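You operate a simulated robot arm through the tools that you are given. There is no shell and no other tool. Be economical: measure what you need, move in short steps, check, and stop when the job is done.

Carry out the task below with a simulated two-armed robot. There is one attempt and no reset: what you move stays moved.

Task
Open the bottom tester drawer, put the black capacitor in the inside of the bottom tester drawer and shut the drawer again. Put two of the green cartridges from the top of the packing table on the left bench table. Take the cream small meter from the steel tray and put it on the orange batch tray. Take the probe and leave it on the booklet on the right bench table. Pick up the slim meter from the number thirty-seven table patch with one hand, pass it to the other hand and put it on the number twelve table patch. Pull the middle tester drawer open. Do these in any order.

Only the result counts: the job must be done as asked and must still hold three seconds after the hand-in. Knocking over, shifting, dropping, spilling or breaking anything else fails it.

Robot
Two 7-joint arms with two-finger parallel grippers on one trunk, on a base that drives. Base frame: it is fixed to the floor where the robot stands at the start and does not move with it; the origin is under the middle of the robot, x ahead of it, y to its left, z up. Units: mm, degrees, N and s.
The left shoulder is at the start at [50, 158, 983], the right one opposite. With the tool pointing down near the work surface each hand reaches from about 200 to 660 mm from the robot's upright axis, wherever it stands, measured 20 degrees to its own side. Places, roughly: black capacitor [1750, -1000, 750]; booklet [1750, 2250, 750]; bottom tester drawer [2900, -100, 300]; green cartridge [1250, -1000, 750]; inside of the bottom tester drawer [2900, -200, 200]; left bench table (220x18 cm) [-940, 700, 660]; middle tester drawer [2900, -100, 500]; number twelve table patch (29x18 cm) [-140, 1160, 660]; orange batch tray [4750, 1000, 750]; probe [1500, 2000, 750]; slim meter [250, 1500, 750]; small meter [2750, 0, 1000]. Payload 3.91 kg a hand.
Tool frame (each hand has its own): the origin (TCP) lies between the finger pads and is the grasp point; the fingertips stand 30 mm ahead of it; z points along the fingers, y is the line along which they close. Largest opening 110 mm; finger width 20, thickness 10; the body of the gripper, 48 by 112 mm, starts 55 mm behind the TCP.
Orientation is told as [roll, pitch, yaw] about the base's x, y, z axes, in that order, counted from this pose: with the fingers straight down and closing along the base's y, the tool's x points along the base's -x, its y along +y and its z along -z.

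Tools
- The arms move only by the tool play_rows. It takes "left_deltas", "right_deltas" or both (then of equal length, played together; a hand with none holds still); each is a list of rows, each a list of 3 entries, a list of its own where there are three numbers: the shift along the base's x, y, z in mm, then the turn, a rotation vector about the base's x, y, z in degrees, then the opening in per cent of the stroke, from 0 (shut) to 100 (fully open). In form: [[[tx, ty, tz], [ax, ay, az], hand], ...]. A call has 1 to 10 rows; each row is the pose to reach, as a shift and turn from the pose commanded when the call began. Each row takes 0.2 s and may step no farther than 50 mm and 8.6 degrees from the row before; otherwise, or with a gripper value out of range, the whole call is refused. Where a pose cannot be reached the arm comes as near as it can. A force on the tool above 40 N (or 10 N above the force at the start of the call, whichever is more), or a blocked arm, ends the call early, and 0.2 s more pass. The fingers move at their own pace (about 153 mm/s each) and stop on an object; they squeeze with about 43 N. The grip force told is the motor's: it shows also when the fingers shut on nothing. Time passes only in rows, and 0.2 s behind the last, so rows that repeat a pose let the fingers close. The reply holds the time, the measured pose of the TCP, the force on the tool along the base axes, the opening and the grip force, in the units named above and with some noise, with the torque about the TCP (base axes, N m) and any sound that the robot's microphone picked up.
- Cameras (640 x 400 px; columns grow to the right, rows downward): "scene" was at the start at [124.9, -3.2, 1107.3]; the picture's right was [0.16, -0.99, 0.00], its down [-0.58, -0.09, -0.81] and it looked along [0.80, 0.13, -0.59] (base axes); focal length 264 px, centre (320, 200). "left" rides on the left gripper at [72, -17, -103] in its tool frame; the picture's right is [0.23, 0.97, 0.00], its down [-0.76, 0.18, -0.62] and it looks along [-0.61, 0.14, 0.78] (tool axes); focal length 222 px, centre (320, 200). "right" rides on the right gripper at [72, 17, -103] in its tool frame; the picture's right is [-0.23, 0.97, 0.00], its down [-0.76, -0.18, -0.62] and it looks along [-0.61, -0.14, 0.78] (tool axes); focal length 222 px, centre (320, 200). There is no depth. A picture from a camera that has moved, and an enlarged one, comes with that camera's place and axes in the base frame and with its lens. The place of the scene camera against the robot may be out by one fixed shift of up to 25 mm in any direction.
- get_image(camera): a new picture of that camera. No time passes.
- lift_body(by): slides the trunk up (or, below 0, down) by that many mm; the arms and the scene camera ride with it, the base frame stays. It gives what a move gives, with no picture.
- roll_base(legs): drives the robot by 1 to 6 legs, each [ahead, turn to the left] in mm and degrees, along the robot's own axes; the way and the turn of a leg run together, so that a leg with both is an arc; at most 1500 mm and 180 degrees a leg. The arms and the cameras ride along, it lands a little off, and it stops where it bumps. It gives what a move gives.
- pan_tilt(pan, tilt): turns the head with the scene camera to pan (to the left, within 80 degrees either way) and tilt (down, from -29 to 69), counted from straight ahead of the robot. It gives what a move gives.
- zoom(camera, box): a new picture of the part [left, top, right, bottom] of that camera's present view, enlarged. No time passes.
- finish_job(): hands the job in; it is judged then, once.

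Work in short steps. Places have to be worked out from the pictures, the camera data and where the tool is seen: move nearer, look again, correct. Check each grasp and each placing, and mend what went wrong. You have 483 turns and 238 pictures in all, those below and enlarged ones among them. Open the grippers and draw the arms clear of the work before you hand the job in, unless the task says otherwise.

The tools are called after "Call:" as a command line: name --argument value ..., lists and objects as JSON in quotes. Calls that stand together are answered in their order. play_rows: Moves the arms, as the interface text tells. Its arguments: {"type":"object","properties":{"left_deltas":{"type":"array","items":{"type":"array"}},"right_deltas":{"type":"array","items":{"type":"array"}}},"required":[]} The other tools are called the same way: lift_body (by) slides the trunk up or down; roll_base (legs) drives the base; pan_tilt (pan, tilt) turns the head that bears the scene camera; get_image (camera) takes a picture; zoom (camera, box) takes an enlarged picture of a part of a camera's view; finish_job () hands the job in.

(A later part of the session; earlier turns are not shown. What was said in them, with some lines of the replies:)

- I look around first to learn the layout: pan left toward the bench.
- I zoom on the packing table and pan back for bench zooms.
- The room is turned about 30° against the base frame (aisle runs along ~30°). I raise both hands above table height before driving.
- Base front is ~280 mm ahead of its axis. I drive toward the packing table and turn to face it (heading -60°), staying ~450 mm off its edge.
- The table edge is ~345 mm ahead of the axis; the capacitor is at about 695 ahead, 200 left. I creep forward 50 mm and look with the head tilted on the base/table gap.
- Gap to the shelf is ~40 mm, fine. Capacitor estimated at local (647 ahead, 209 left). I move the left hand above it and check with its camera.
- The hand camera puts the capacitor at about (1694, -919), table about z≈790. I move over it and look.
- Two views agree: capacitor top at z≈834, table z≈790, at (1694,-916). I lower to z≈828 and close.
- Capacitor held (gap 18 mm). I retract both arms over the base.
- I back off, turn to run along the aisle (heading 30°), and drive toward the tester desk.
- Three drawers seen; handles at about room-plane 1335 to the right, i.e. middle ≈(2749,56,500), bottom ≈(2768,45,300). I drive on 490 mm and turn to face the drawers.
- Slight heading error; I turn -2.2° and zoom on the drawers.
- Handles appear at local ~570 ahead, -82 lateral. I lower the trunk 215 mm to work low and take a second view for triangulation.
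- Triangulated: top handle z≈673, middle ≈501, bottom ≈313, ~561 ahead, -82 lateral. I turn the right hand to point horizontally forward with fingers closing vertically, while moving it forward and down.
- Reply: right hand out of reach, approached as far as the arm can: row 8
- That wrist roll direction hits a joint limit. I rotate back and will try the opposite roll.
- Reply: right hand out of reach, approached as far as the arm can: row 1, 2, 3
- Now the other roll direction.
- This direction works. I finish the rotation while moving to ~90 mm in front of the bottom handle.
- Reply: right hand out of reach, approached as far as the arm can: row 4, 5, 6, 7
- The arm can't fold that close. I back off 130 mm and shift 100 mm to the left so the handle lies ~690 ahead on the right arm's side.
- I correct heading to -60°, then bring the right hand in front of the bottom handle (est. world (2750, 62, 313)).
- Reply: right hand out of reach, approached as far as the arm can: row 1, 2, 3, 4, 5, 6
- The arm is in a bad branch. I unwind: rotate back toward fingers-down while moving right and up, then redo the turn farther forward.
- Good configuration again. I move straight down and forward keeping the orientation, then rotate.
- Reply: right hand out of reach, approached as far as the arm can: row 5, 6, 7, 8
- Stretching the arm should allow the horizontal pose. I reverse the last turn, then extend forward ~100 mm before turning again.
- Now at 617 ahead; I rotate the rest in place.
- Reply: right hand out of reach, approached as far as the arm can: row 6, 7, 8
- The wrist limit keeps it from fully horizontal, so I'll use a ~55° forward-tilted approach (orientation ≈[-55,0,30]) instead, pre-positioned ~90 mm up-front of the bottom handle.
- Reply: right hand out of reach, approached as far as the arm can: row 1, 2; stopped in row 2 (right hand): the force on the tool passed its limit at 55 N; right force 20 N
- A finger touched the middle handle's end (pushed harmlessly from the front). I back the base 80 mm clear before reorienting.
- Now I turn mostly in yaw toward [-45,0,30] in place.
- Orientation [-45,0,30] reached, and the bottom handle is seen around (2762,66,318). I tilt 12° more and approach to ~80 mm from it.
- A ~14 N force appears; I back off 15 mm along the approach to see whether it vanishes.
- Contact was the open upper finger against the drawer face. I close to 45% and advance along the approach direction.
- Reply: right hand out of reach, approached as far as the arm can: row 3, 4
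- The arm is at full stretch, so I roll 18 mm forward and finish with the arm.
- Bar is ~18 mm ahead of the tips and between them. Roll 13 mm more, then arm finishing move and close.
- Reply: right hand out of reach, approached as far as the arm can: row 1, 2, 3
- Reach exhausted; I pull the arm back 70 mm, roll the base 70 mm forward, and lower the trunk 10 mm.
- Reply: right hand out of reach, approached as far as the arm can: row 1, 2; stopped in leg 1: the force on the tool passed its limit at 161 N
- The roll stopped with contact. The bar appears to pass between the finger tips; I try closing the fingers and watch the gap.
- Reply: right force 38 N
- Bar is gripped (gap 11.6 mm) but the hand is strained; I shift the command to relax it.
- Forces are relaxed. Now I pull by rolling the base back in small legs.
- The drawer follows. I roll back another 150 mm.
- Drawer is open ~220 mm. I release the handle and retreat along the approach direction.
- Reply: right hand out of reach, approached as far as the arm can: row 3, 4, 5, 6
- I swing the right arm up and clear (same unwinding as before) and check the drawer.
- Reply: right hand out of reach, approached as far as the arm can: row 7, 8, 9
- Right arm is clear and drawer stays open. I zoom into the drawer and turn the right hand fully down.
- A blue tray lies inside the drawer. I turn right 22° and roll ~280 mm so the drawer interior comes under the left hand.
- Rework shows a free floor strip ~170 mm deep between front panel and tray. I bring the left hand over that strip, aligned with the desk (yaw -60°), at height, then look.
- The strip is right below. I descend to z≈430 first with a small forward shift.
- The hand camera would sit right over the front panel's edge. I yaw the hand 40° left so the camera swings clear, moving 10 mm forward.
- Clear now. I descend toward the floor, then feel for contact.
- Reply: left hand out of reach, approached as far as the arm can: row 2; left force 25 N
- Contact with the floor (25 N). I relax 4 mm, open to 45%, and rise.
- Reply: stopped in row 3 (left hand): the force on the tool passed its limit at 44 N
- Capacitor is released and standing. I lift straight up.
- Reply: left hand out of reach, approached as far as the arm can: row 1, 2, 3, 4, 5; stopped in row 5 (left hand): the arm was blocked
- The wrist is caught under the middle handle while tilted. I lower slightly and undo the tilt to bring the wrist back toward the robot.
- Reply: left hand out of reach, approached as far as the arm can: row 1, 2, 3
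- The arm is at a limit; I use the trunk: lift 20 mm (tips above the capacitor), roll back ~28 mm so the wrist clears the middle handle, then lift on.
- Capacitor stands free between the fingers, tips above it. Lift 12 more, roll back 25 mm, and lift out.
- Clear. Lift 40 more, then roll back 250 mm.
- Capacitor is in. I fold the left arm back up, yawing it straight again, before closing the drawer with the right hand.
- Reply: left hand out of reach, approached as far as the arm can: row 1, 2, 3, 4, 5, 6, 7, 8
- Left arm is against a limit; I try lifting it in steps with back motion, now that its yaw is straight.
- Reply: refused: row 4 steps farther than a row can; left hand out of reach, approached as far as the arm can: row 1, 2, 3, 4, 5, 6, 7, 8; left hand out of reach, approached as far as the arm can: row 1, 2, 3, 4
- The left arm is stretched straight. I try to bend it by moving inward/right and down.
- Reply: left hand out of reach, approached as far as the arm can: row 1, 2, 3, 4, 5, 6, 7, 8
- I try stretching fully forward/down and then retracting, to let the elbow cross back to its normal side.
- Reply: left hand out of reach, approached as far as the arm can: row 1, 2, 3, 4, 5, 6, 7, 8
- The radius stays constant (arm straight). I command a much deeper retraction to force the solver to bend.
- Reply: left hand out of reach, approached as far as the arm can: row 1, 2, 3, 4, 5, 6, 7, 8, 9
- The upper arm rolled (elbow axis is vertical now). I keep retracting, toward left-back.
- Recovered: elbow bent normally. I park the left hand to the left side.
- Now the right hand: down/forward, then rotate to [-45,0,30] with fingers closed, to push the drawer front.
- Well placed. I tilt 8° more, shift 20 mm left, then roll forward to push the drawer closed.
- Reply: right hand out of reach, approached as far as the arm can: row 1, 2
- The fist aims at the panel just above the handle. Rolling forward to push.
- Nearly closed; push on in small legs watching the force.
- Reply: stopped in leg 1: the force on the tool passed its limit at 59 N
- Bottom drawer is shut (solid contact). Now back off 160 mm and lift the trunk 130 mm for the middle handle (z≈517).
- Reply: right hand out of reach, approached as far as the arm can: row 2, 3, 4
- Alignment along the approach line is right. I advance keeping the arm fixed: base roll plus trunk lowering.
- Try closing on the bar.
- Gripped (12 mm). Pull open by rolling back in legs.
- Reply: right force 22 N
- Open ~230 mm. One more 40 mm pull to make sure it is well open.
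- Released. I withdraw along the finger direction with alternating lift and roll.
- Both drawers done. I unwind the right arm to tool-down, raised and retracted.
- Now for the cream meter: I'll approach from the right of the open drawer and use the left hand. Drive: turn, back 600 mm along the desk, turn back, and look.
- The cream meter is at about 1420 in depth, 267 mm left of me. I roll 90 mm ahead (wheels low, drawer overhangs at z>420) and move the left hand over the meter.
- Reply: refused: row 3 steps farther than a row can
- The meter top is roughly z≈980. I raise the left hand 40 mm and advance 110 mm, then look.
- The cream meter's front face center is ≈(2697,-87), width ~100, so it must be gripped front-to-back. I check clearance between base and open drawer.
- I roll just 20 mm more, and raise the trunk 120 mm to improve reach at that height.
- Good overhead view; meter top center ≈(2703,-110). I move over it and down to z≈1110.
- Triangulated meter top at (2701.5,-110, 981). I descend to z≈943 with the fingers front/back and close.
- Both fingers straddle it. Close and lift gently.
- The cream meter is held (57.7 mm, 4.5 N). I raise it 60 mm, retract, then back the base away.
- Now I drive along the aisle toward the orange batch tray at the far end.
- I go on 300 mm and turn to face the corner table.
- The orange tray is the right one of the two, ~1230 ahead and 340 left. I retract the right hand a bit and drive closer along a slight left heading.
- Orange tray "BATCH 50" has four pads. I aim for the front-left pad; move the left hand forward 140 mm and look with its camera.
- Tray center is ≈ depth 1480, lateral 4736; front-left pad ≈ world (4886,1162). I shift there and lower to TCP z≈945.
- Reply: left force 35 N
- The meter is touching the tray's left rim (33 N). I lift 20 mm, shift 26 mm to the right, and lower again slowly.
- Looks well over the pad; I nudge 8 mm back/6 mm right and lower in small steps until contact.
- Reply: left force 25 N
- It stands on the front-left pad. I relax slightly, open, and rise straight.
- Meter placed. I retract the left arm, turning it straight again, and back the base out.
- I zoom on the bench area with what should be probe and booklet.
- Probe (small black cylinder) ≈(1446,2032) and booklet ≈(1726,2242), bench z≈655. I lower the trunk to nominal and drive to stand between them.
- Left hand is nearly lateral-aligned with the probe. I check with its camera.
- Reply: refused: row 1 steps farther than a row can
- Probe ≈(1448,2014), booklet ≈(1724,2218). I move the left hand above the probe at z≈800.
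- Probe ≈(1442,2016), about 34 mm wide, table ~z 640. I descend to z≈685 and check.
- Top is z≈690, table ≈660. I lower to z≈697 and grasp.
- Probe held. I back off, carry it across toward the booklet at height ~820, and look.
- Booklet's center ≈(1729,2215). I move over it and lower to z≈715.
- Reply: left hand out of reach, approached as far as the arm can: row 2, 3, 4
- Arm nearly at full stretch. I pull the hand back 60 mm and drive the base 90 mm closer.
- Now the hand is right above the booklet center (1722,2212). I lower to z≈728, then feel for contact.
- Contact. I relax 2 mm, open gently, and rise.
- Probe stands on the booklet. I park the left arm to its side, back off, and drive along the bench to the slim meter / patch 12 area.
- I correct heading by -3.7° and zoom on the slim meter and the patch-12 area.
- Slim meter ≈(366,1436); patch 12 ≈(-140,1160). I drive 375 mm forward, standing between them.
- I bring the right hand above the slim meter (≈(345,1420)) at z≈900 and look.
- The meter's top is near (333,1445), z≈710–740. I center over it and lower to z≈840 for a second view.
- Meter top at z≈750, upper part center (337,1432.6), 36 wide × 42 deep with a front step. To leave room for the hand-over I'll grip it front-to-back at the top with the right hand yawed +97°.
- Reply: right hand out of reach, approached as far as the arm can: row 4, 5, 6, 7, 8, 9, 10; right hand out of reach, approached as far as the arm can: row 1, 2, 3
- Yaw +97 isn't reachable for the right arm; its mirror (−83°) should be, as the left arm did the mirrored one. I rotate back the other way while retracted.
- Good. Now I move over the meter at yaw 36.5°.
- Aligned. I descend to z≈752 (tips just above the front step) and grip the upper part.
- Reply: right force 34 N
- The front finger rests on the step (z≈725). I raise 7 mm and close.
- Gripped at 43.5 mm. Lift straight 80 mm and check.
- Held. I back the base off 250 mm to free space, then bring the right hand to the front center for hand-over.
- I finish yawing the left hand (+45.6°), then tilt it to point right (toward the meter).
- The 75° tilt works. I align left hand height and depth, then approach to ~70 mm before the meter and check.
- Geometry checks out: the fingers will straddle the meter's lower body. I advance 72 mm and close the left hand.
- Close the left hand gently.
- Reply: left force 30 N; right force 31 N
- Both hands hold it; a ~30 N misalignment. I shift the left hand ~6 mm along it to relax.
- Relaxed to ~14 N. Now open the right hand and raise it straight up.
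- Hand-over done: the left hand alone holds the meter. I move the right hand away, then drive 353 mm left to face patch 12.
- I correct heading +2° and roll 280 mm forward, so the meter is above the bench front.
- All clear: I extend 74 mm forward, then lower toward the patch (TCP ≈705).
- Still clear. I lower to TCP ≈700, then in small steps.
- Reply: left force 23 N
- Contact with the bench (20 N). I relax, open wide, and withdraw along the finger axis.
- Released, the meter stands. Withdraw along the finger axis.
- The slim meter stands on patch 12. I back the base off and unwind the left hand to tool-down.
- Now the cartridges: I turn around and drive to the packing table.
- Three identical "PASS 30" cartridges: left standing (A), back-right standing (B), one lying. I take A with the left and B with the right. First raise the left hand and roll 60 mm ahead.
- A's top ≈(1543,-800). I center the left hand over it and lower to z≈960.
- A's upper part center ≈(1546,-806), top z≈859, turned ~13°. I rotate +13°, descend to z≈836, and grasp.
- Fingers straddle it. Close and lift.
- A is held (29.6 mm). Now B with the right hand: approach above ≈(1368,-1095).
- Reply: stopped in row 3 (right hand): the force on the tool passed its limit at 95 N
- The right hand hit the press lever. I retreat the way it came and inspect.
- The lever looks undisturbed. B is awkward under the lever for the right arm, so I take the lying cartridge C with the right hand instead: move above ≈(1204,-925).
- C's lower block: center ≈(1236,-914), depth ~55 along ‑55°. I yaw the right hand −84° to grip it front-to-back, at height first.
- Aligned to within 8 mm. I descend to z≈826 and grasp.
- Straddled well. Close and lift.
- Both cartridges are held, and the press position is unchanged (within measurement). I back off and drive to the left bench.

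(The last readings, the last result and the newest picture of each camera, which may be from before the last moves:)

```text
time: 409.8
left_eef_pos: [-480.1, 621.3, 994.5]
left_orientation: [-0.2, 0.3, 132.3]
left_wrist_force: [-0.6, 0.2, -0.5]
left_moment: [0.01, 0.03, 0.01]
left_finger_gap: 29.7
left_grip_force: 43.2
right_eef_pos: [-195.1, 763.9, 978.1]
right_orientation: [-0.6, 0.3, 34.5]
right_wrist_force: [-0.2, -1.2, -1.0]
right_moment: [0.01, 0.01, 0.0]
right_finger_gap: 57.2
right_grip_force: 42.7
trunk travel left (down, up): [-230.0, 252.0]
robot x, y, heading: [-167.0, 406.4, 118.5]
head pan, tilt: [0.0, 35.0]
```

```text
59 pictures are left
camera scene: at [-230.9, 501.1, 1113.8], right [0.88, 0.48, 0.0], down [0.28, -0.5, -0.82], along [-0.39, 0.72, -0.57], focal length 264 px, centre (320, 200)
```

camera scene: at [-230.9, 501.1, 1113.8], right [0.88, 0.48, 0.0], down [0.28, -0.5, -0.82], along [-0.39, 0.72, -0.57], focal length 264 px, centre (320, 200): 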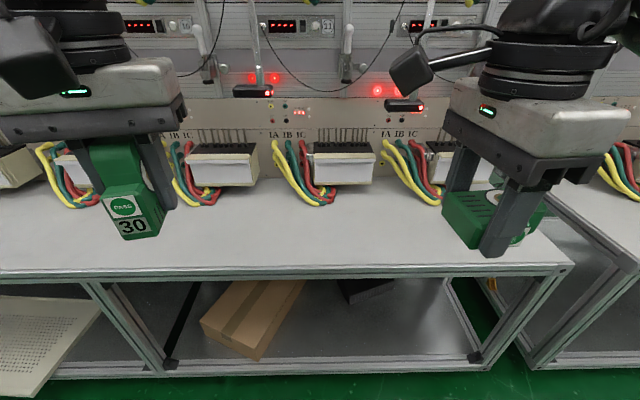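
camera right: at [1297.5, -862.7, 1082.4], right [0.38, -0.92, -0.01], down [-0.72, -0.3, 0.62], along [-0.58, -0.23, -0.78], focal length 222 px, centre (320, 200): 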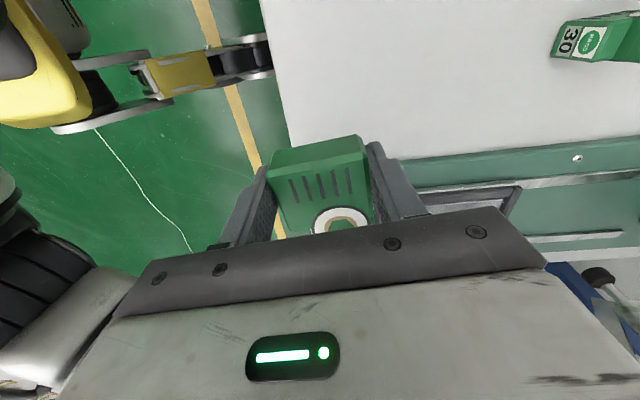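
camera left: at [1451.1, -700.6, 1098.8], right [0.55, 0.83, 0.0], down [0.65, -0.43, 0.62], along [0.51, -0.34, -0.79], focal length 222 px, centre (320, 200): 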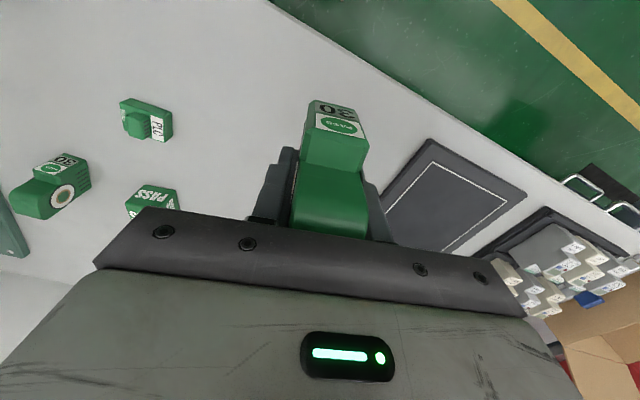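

I correct heading +1.4°, roll 140 mm closer, and extend both hands over the bench at height.

Call:
roll_base --legs '[[0, 1.4], [140, 0]]'

Call:
play_rows --left_deltas '[[[-18, 31, -15], [0, 0, 0], 5], [[-36, 62, -30], [0, 0, 0], 5], [[-54, 94, -45], [0, 0, 0], 5], [[-68, 118, -60], [0, 0, 0], 5], [[-68, 118, -100], [0, 0, 0], 5]]' --right_deltas '[[[-18, 31, -15], [0, 0, 0], 20], [[-36, 62, -30], [0, 0, 0], 20], [[-54, 94, -45], [0, 0, 0], 20], [[-68, 118, -60], [0, 0, 0], 20], [[-68, 118, -100], [0, 0, 0], 20]]'

Call:
pan_tilt --pan 0 --tilt 45

Call:
get_image --camera "scene"

```text
time: 411.4
left_eef_pos: [-555.3, 734.5, 993.9]
left_orientation: [-0.2, 0.3, 133.5]
left_wrist_force: [-0.2, 0.1, -0.3]
left_moment: [0.01, 0.01, -0.04]
left_finger_gap: 29.5
left_grip_force: 43.7
right_eef_pos: [-273.3, 885.7, 978.4]
right_orientation: [-0.5, 0.3, 35.8]
right_wrist_force: [-0.6, -0.8, -1.3]
right_moment: [-0.02, 0.04, 0.0]
right_finger_gap: 57.5
right_grip_force: 43.0
trunk travel left (down, up): [-230.0, 252.0]
robot x, y, heading: [-239.4, 521.8, 120.1]
head pan, tilt: [0.0, 35.0]
```

```text
time: 412.6
left_eef_pos: [-622.1, 854.6, 895.3]
left_orientation: [-0.2, 0.1, 133.4]
left_wrist_force: [-0.5, -0.8, -0.8]
left_moment: [0.03, -0.01, -0.02]
left_finger_gap: 29.9
left_grip_force: 43.6
right_eef_pos: [-341.4, 1003.5, 879.2]
right_orientation: [-0.6, 0.2, 35.9]
right_wrist_force: [0.1, -0.6, -0.1]
right_moment: [-0.02, 0.02, -0.01]
right_finger_gap: 57.4
right_grip_force: 43.0
trunk travel left (down, up): [-230.0, 252.0]
robot x, y, heading: [-237.7, 525.5, 119.9]
head pan, tilt: [0.0, 35.0]
```

```text
time: 413.4
left_eef_pos: [-622.5, 853.7, 895.9]
left_orientation: [-0.2, 0.3, 133.5]
left_wrist_force: [0.1, 0.1, -1.1]
left_moment: [-0.01, 0.0, 0.05]
left_finger_gap: 29.7
left_grip_force: 43.3
right_eef_pos: [-341.9, 1002.9, 879.6]
right_orientation: [-0.7, 0.3, 35.8]
right_wrist_force: [-0.1, 0.2, -1.3]
right_moment: [0.0, 0.01, -0.02]
right_finger_gap: 57.4
right_grip_force: 43.1
trunk travel left (down, up): [-230.0, 252.0]
robot x, y, heading: [-240.6, 526.8, 120.0]
head pan, tilt: [0.0, 45.0]
```

```text
58 pictures are left
camera scene: at [-300.3, 614.8, 1099.0], right [0.87, 0.5, 0.0], down [0.35, -0.61, -0.71], along [-0.35, 0.61, -0.71], focal length 264 px, centre (320, 200)
```

scene: 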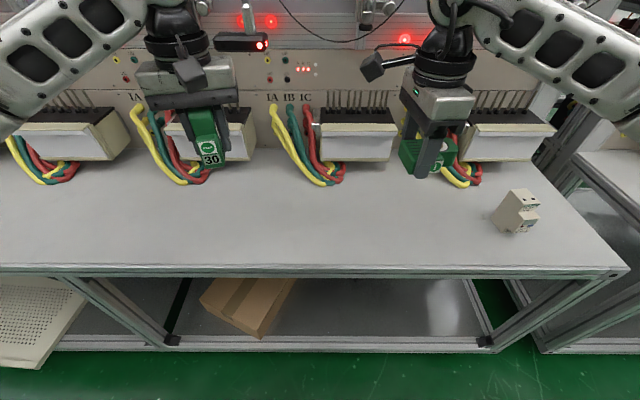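

All clear below. I lower both hands to just above the bench.

Call:
play_rows --left_deltas '[[[0, 0, -45], [0, 0, 0], 5], [[0, 0, -90], [0, 0, 0], 5], [[0, 0, -135], [0, 0, 0], 5], [[0, 0, -178], [0, 0, 0], 5]]' --right_deltas '[[[0, 0, -45], [0, 0, 0], 20], [[0, 0, -90], [0, 0, 0], 20], [[0, 0, -135], [0, 0, 0], 20], [[0, 0, -168], [0, 0, 0], 20]]'

Call:
get_image --camera "scene"

```text
time: 414.4
left_eef_pos: [-623.2, 853.5, 713.7]
left_orientation: [-0.2, 0.2, 133.5]
left_wrist_force: [-0.4, 0.7, -0.9]
left_moment: [0.01, 0.01, -0.04]
left_finger_gap: 29.8
left_grip_force: 43.1
right_eef_pos: [-341.9, 1000.4, 708.6]
right_orientation: [-0.6, 0.2, 35.8]
right_wrist_force: [-0.1, 1.0, -0.9]
right_moment: [0.0, 0.05, 0.01]
right_finger_gap: 57.6
right_grip_force: 43.0
trunk travel left (down, up): [-230.0, 252.0]
robot x, y, heading: [-236.7, 527.0, 119.9]
head pan, tilt: [0.0, 45.0]
```

```text
57 pictures are left
camera scene: at [-300.3, 614.8, 1099.0], right [0.87, 0.5, 0.0], down [0.35, -0.61, -0.71], along [-0.35, 0.61, -0.71], focal length 264 px, centre (320, 200)
```

scene: 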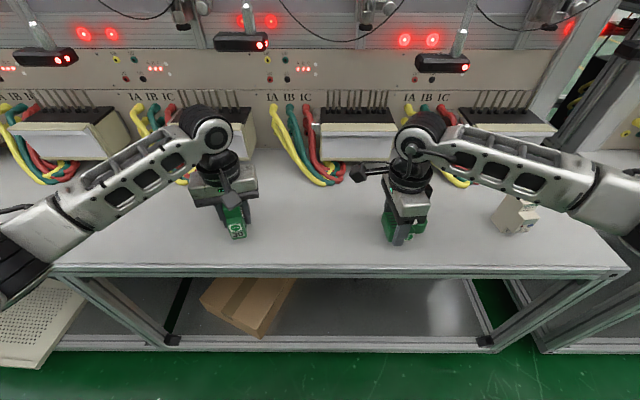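

Call:
play_rows --left_deltas '[[[0, 0, -4], [0, 0, 0], 5], [[0, 0, -7], [0, 0, 0], 5]]' --right_deltas '[[[0, 0, -4], [0, 0, 0], 20], [[0, 0, -7], [0, 0, 0], 20]]'

Call:
play_rows --left_deltas '[[[0, 0, -2], [0, 0, 0], 5], [[0, 0, -4], [0, 0, 0], 5]]' --right_deltas '[[[0, 0, -2], [0, 0, 0], 20], [[0, 0, -4], [0, 0, 0], 20]]'

```text
time: 415.0
left_eef_pos: [-624.4, 853.9, 708.6]
left_orientation: [-0.2, 0.3, 133.5]
left_wrist_force: [0.0, -0.6, -1.4]
left_moment: [-0.01, 0.01, -0.02]
left_finger_gap: 29.7
left_grip_force: 43.1
right_eef_pos: [-342.3, 1002.9, 703.3]
right_orientation: [-0.5, 0.3, 35.9]
right_wrist_force: [0.7, 0.2, -1.3]
right_moment: [0.01, -0.01, 0.03]
right_finger_gap: 57.3
right_grip_force: 43.2
trunk travel left (down, up): [-230.0, 252.0]
robot x, y, heading: [-235.0, 525.6, 120.3]
head pan, tilt: [0.0, 45.0]
```

```text
time: 415.6
left_eef_pos: [-623.2, 852.9, 704.3]
left_orientation: [-0.3, 0.1, 133.5]
left_wrist_force: [-1.0, 0.3, -1.0]
left_moment: [0.0, -0.01, -0.02]
left_finger_gap: 29.5
left_grip_force: 43.5
right_eef_pos: [-340.0, 1001.4, 698.4]
right_orientation: [-0.6, 0.3, 35.9]
right_wrist_force: [-0.7, 0.4, -1.0]
right_moment: [0.0, -0.03, 0.03]
right_finger_gap: 57.3
right_grip_force: 43.0
trunk travel left (down, up): [-230.0, 252.0]
robot x, y, heading: [-237.2, 528.4, 120.2]
head pan, tilt: [0.0, 45.0]
```

Call:
play_rows --left_deltas '[[[0, 0, -2], [0, 0, 0], 5], [[0, 0, -4], [0, 0, 0], 5]]' --right_deltas '[[[0, 0, -2], [0, 0, 0], 20], [[0, 0, -4], [0, 0, 0], 20]]'

```text
time: 416.2
left_eef_pos: [-622.8, 854.0, 701.5]
left_orientation: [-0.2, 0.3, 133.4]
left_wrist_force: [1.3, 0.9, -1.2]
left_moment: [0.02, 0.03, 0.05]
left_finger_gap: 29.3
left_grip_force: 42.9
right_eef_pos: [-341.0, 1002.4, 694.4]
right_orientation: [-0.6, 0.3, 35.8]
right_wrist_force: [0.7, -0.6, -0.7]
right_moment: [-0.02, -0.01, 0.03]
right_finger_gap: 57.5
right_grip_force: 42.7
trunk travel left (down, up): [-230.0, 252.0]
robot x, y, heading: [-234.8, 527.3, 120.0]
head pan, tilt: [0.0, 45.0]
```

Call:
play_rows --left_deltas '[[[0, 0, -2], [0, 0, 0], 5], [[0, 0, -4], [0, 0, 0], 5]]' --right_deltas '[[[0, 0, -2], [0, 0, 0], 20], [[0, 0, -3], [0, 0, 0], 20]]'

Call:
get_image --camera "left"

Call:
get_image --camera "right"

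```text
time: 416.8
left_eef_pos: [-622.7, 852.8, 697.9]
left_orientation: [-0.2, 0.2, 133.5]
left_wrist_force: [-0.5, -0.8, -0.5]
left_moment: [-0.03, -0.02, -0.02]
left_finger_gap: 29.4
left_grip_force: 42.9
right_eef_pos: [-340.7, 1003.1, 692.9]
right_orientation: [-0.6, 0.3, 35.7]
right_wrist_force: [0.6, 0.2, -0.8]
right_moment: [0.01, 0.03, 0.01]
right_finger_gap: 57.2
right_grip_force: 42.8
trunk travel left (down, up): [-230.0, 252.0]
robot x, y, heading: [-235.5, 527.3, 119.9]
head pan, tilt: [0.0, 45.0]
```

```text
56 pictures are left
camera left: at [-560.6, 812.3, 801.6], right [-0.55, -0.84, 0.0], down [-0.66, 0.43, 0.62], along [-0.52, 0.34, -0.79], focal length 222 px, centre (320, 200)
```

left: 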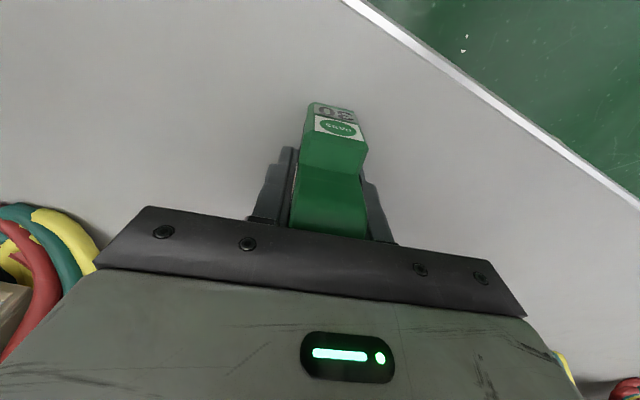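

```text
55 pictures are left
camera right: at [-410.1, 976.9, 795.9], right [-0.39, 0.92, -0.01], down [0.72, 0.31, 0.62], along [0.58, 0.23, -0.78], focal length 222 px, centre (320, 200)
```

right: 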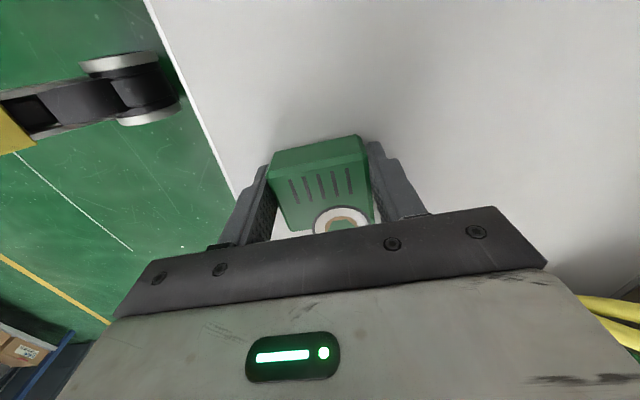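

Call:
play_rows --left_deltas '[[[0, 0, -3], [0, 0, 0], 5], [[0, 0, -5], [0, 0, 0], 5]]' --right_deltas '[[[0, 0, -2], [0, 0, 0], 20], [[0, 0, -3], [0, 0, 0], 20]]'

Call:
play_rows --left_deltas '[[[0, 0, -2], [0, 0, 0], 5], [[0, 0, -3], [0, 0, 0], 5]]'

```text
time: 417.4
left_eef_pos: [-623.0, 852.6, 696.5]
left_orientation: [-0.3, 0.0, 133.5]
left_wrist_force: [-2.1, -1.2, 17.5]
left_moment: [-0.58, -0.29, -0.06]
left_finger_gap: 29.2
left_grip_force: 42.6
right_eef_pos: [-342.3, 1004.1, 691.0]
right_orientation: [-0.4, 0.2, 35.8]
right_wrist_force: [1.3, 1.7, 4.2]
right_moment: [0.34, -0.16, 0.01]
right_finger_gap: 57.1
right_grip_force: 43.2
trunk travel left (down, up): [-230.0, 252.0]
robot x, y, heading: [-238.9, 524.4, 120.3]
head pan, tilt: [0.0, 45.0]
```

```text
time: 418.0
left_eef_pos: [-622.7, 853.1, 694.7]
left_orientation: [-0.2, -0.3, 133.6]
left_wrist_force: [-3.4, -1.1, 31.9]
left_moment: [-0.25, 0.34, -0.23]
left_finger_gap: 29.6
left_grip_force: 43.1
right_eef_pos: [-341.9, 1002.3, 689.7]
right_orientation: [-0.4, 0.2, 35.9]
right_wrist_force: [-0.5, -0.2, 5.3]
right_moment: [0.29, -0.18, 0.02]
right_finger_gap: 57.2
right_grip_force: 42.7
trunk travel left (down, up): [-230.0, 252.0]
robot x, y, heading: [-239.3, 526.3, 120.1]
head pan, tilt: [0.0, 45.0]
```

Both in contact. I relax the left, open both hands, and rise straight up.

Call:
play_rows --left_deltas '[[[0, 0, 6], [0, 0, 0], 5], [[0, 0, 6], [0, 0, 0], 40], [[0, 0, 6], [0, 0, 0], 60], [[0, 0, 6], [0, 0, 0], 60], [[0, 0, 40], [0, 0, 0], 60], [[0, 0, 85], [0, 0, 0], 60], [[0, 0, 130], [0, 0, 0], 60], [[0, 0, 175], [0, 0, 0], 60], [[0, 0, 220], [0, 0, 0], 60]]' --right_deltas '[[[0, 0, 1], [0, 0, 0], 20], [[0, 0, 1], [0, 0, 0], 65], [[0, 0, 1], [0, 0, 0], 80], [[0, 0, 1], [0, 0, 0], 80], [[0, 0, 40], [0, 0, 0], 80], [[0, 0, 85], [0, 0, 0], 80], [[0, 0, 130], [0, 0, 0], 80], [[0, 0, 175], [0, 0, 0], 80], [[0, 0, 220], [0, 0, 0], 80]]'

Call:
get_image --camera "scene"

```text
time: 420.0
left_eef_pos: [-625.2, 850.2, 908.9]
left_orientation: [-0.1, 0.3, 133.7]
left_wrist_force: [0.0, -0.3, -0.4]
left_moment: [0.03, 0.02, -0.01]
left_finger_gap: 65.9
left_grip_force: 0.0
right_eef_pos: [-344.3, 1006.8, 908.8]
right_orientation: [-0.6, 0.1, 35.8]
right_wrist_force: [0.7, 0.3, -0.9]
right_moment: [0.0, 0.0, 0.02]
right_finger_gap: 88.0
right_grip_force: 0.1
trunk travel left (down, up): [-230.0, 252.0]
robot x, y, heading: [-240.1, 530.1, 120.1]
head pan, tilt: [0.0, 45.0]
```

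```text
54 pictures are left
camera scene: at [-300.1, 614.6, 1098.9], right [0.87, 0.5, 0.0], down [0.35, -0.61, -0.71], along [-0.35, 0.61, -0.71], focal length 264 px, centre (320, 200)
```

scene: 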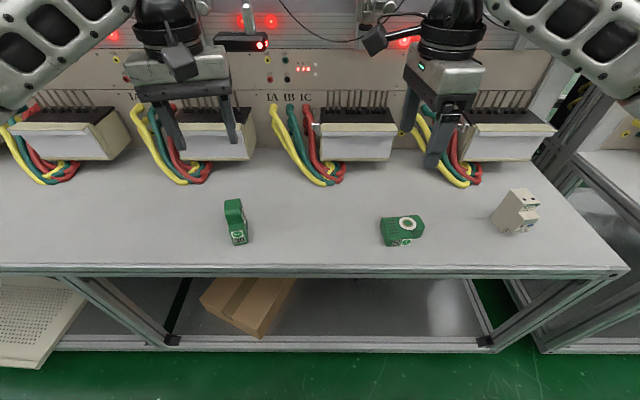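

Both cartridges stand/lie safely on the left bench. I retract, back off, and turn to verify the press and drawers from afar.

Call:
play_rows --left_deltas '[[[20, -35, 0], [0, 0, 0], 60], [[40, -70, 0], [0, 0, 0], 60], [[60, -105, 0], [0, 0, 0], 60], [[80, -139, 0], [0, 0, 0], 60]]' --right_deltas '[[[20, -35, 0], [0, 0, 0], 80], [[40, -70, 0], [0, 0, 0], 80], [[60, -105, 0], [0, 0, 0], 80], [[80, -139, 0], [0, 0, 0], 80]]'

Call:
roll_base --legs '[[-500, 0], [0, -150]]'

Call:
pan_tilt --pan -10 --tilt 12

Call:
get_image --camera "scene"

```text
time: 421.0
left_eef_pos: [-543.5, 715.8, 908.4]
left_orientation: [-0.1, 0.3, 133.4]
left_wrist_force: [0.3, -0.5, 0.2]
left_moment: [0.03, -0.01, 0.0]
left_finger_gap: 66.2
left_grip_force: 0.0
right_eef_pos: [-261.3, 867.1, 909.3]
right_orientation: [-0.5, 0.3, 35.8]
right_wrist_force: [0.1, 0.4, 0.5]
right_moment: [-0.02, -0.02, -0.01]
right_finger_gap: 87.8
right_grip_force: 0.0
trunk travel left (down, up): [-230.0, 252.0]
robot x, y, heading: [-240.6, 526.5, 120.4]
head pan, tilt: [0.0, 45.0]
```

```text
time: 430.2
left_eef_pos: [369.6, 62.1, 909.0]
left_orientation: [-0.1, 0.4, -20.3]
left_wrist_force: [0.9, -0.6, -0.5]
left_moment: [-0.01, 0.02, 0.02]
left_finger_gap: 66.3
left_grip_force: 0.0
right_eef_pos: [183.4, -198.7, 908.7]
right_orientation: [-0.6, 0.3, -117.9]
right_wrist_force: [-1.0, -0.4, 0.4]
right_moment: [-0.02, 0.04, 0.0]
right_finger_gap: 88.0
right_grip_force: 0.0
trunk travel left (down, up): [-230.0, 252.0]
robot x, y, heading: [13.6, 93.4, -33.5]
head pan, tilt: [0.0, 45.0]
```

```text
time: 431.2
left_eef_pos: [369.7, 62.4, 909.7]
left_orientation: [-0.2, 0.3, -20.3]
left_wrist_force: [1.0, 0.1, 1.1]
left_moment: [-0.04, 0.01, 0.02]
left_finger_gap: 66.1
left_grip_force: 0.1
right_eef_pos: [184.0, -197.7, 908.3]
right_orientation: [-0.7, 0.3, -118.0]
right_wrist_force: [-1.0, -0.3, -0.4]
right_moment: [-0.02, 0.02, 0.0]
right_finger_gap: 88.2
right_grip_force: 0.1
trunk travel left (down, up): [-230.0, 252.0]
robot x, y, heading: [10.1, 99.1, -33.8]
head pan, tilt: [-10.0, 12.0]
```

```text
53 pictures are left
camera scene: at [110.6, -7.0, 1150.6], right [-0.69, -0.72, 0.0], down [-0.15, 0.14, -0.98], along [0.71, -0.68, -0.21], focal length 264 px, centre (320, 200)
```

scene: 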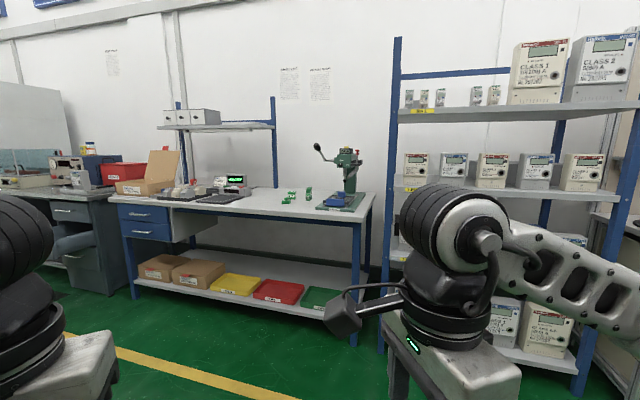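

Call:
zoom --camera "scene" --box '[260, 130, 400, 220]'

Call:
zoom --camera "scene" --box '[20, 140, 180, 300]'

```text
4.44 times, centred on (330, 175) of scene
camera zoom: at [110.6, -7.0, 1150.6], right [-0.69, -0.72, 0.0], down [-0.15, 0.14, -0.98], along [0.71, -0.68, -0.21], focal length 1171 px, centre (276, 311)
```

zoom: 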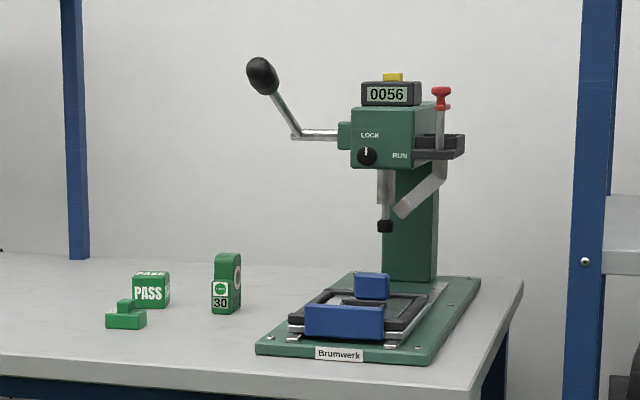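

```text
2.50 times, centred on (100, 220) of scene
camera zoom: at [110.6, -7.0, 1150.6], right [-0.69, -0.72, 0.0], down [-0.15, 0.14, -0.98], along [0.71, -0.68, -0.21], focal length 659 px, centre (870, 150)
```

zoom: 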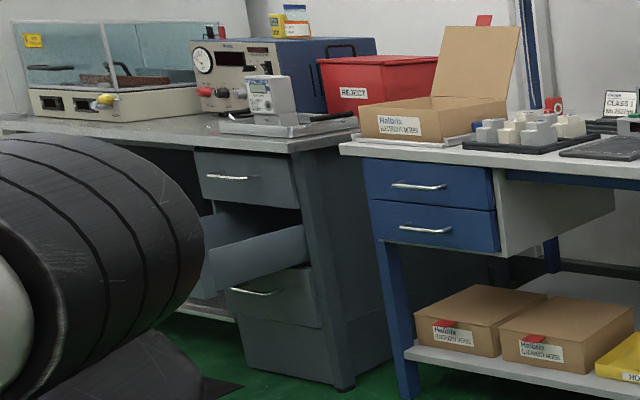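

The press is unchanged (0056, lever up). I zoom more on the bottom drawer to confirm it is fully shut.

Call:
zoom --camera "scene" --box '[60, 170, 120, 245]'

```text
5.33 times, centred on (90, 208) of scene
camera zoom: at [110.6, -7.0, 1150.6], right [-0.69, -0.72, 0.0], down [-0.15, 0.14, -0.98], along [0.71, -0.68, -0.21], focal length 1406 px, centre (1547, 160)
```

zoom: 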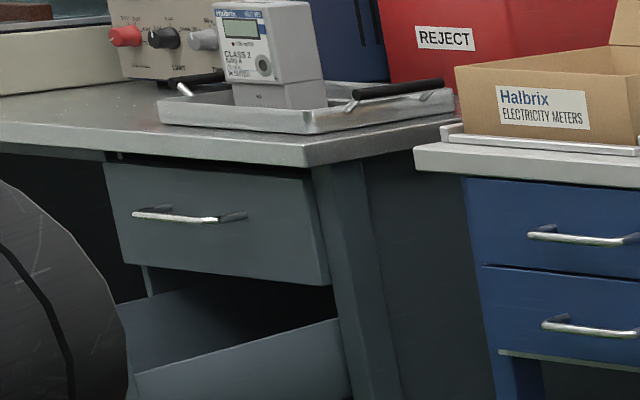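

Call:
zoom --camera "scene" --box '[50, 215, 130, 295]'

```text
5.00 times, centred on (90, 255) of scene
camera zoom: at [110.6, -7.0, 1150.6], right [-0.69, -0.72, 0.0], down [-0.15, 0.14, -0.98], along [0.71, -0.68, -0.21], focal length 1318 px, centre (1470, -75)
```

zoom: 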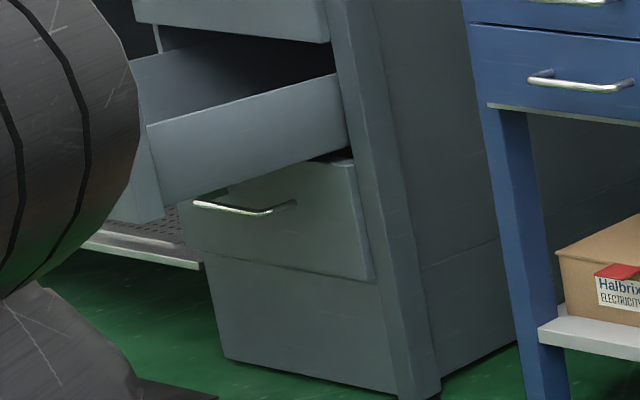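

The bottom drawer is flush, the middle one open, and everything else is in place; the grippers are open and the arms clear. I hand the job in.

Call:
finish_job

```text
The job is handed in.
```

I did all six parts and handed the job in; no result came back, so I can't confirm how it was judged.

- **Drawers:** The black capacitor stands on the floor of the bottom tester drawer, in front of a blue tray already in there. I shut that drawer and left the middle one pulled open about 270 mm.
- **Cartridges:** Two green cartridges are on the left bench table: one standing and one lying on its side, as it lay before.
- **Small meter:** The cream meter stands on the front-left pad of the orange batch tray.
- **Probe:** It stands on the booklet on the right bench table.
- **Slim meter:** I picked it up with the right hand, passed it to the left in the air, and stood it on the number twelve patch.

While reaching for a third cartridge, the right hand hit the lever of the green press on the packing table with about 95 N. I checked afterwards: the press had not shifted, the lever was still up, and the counter still read 0056.
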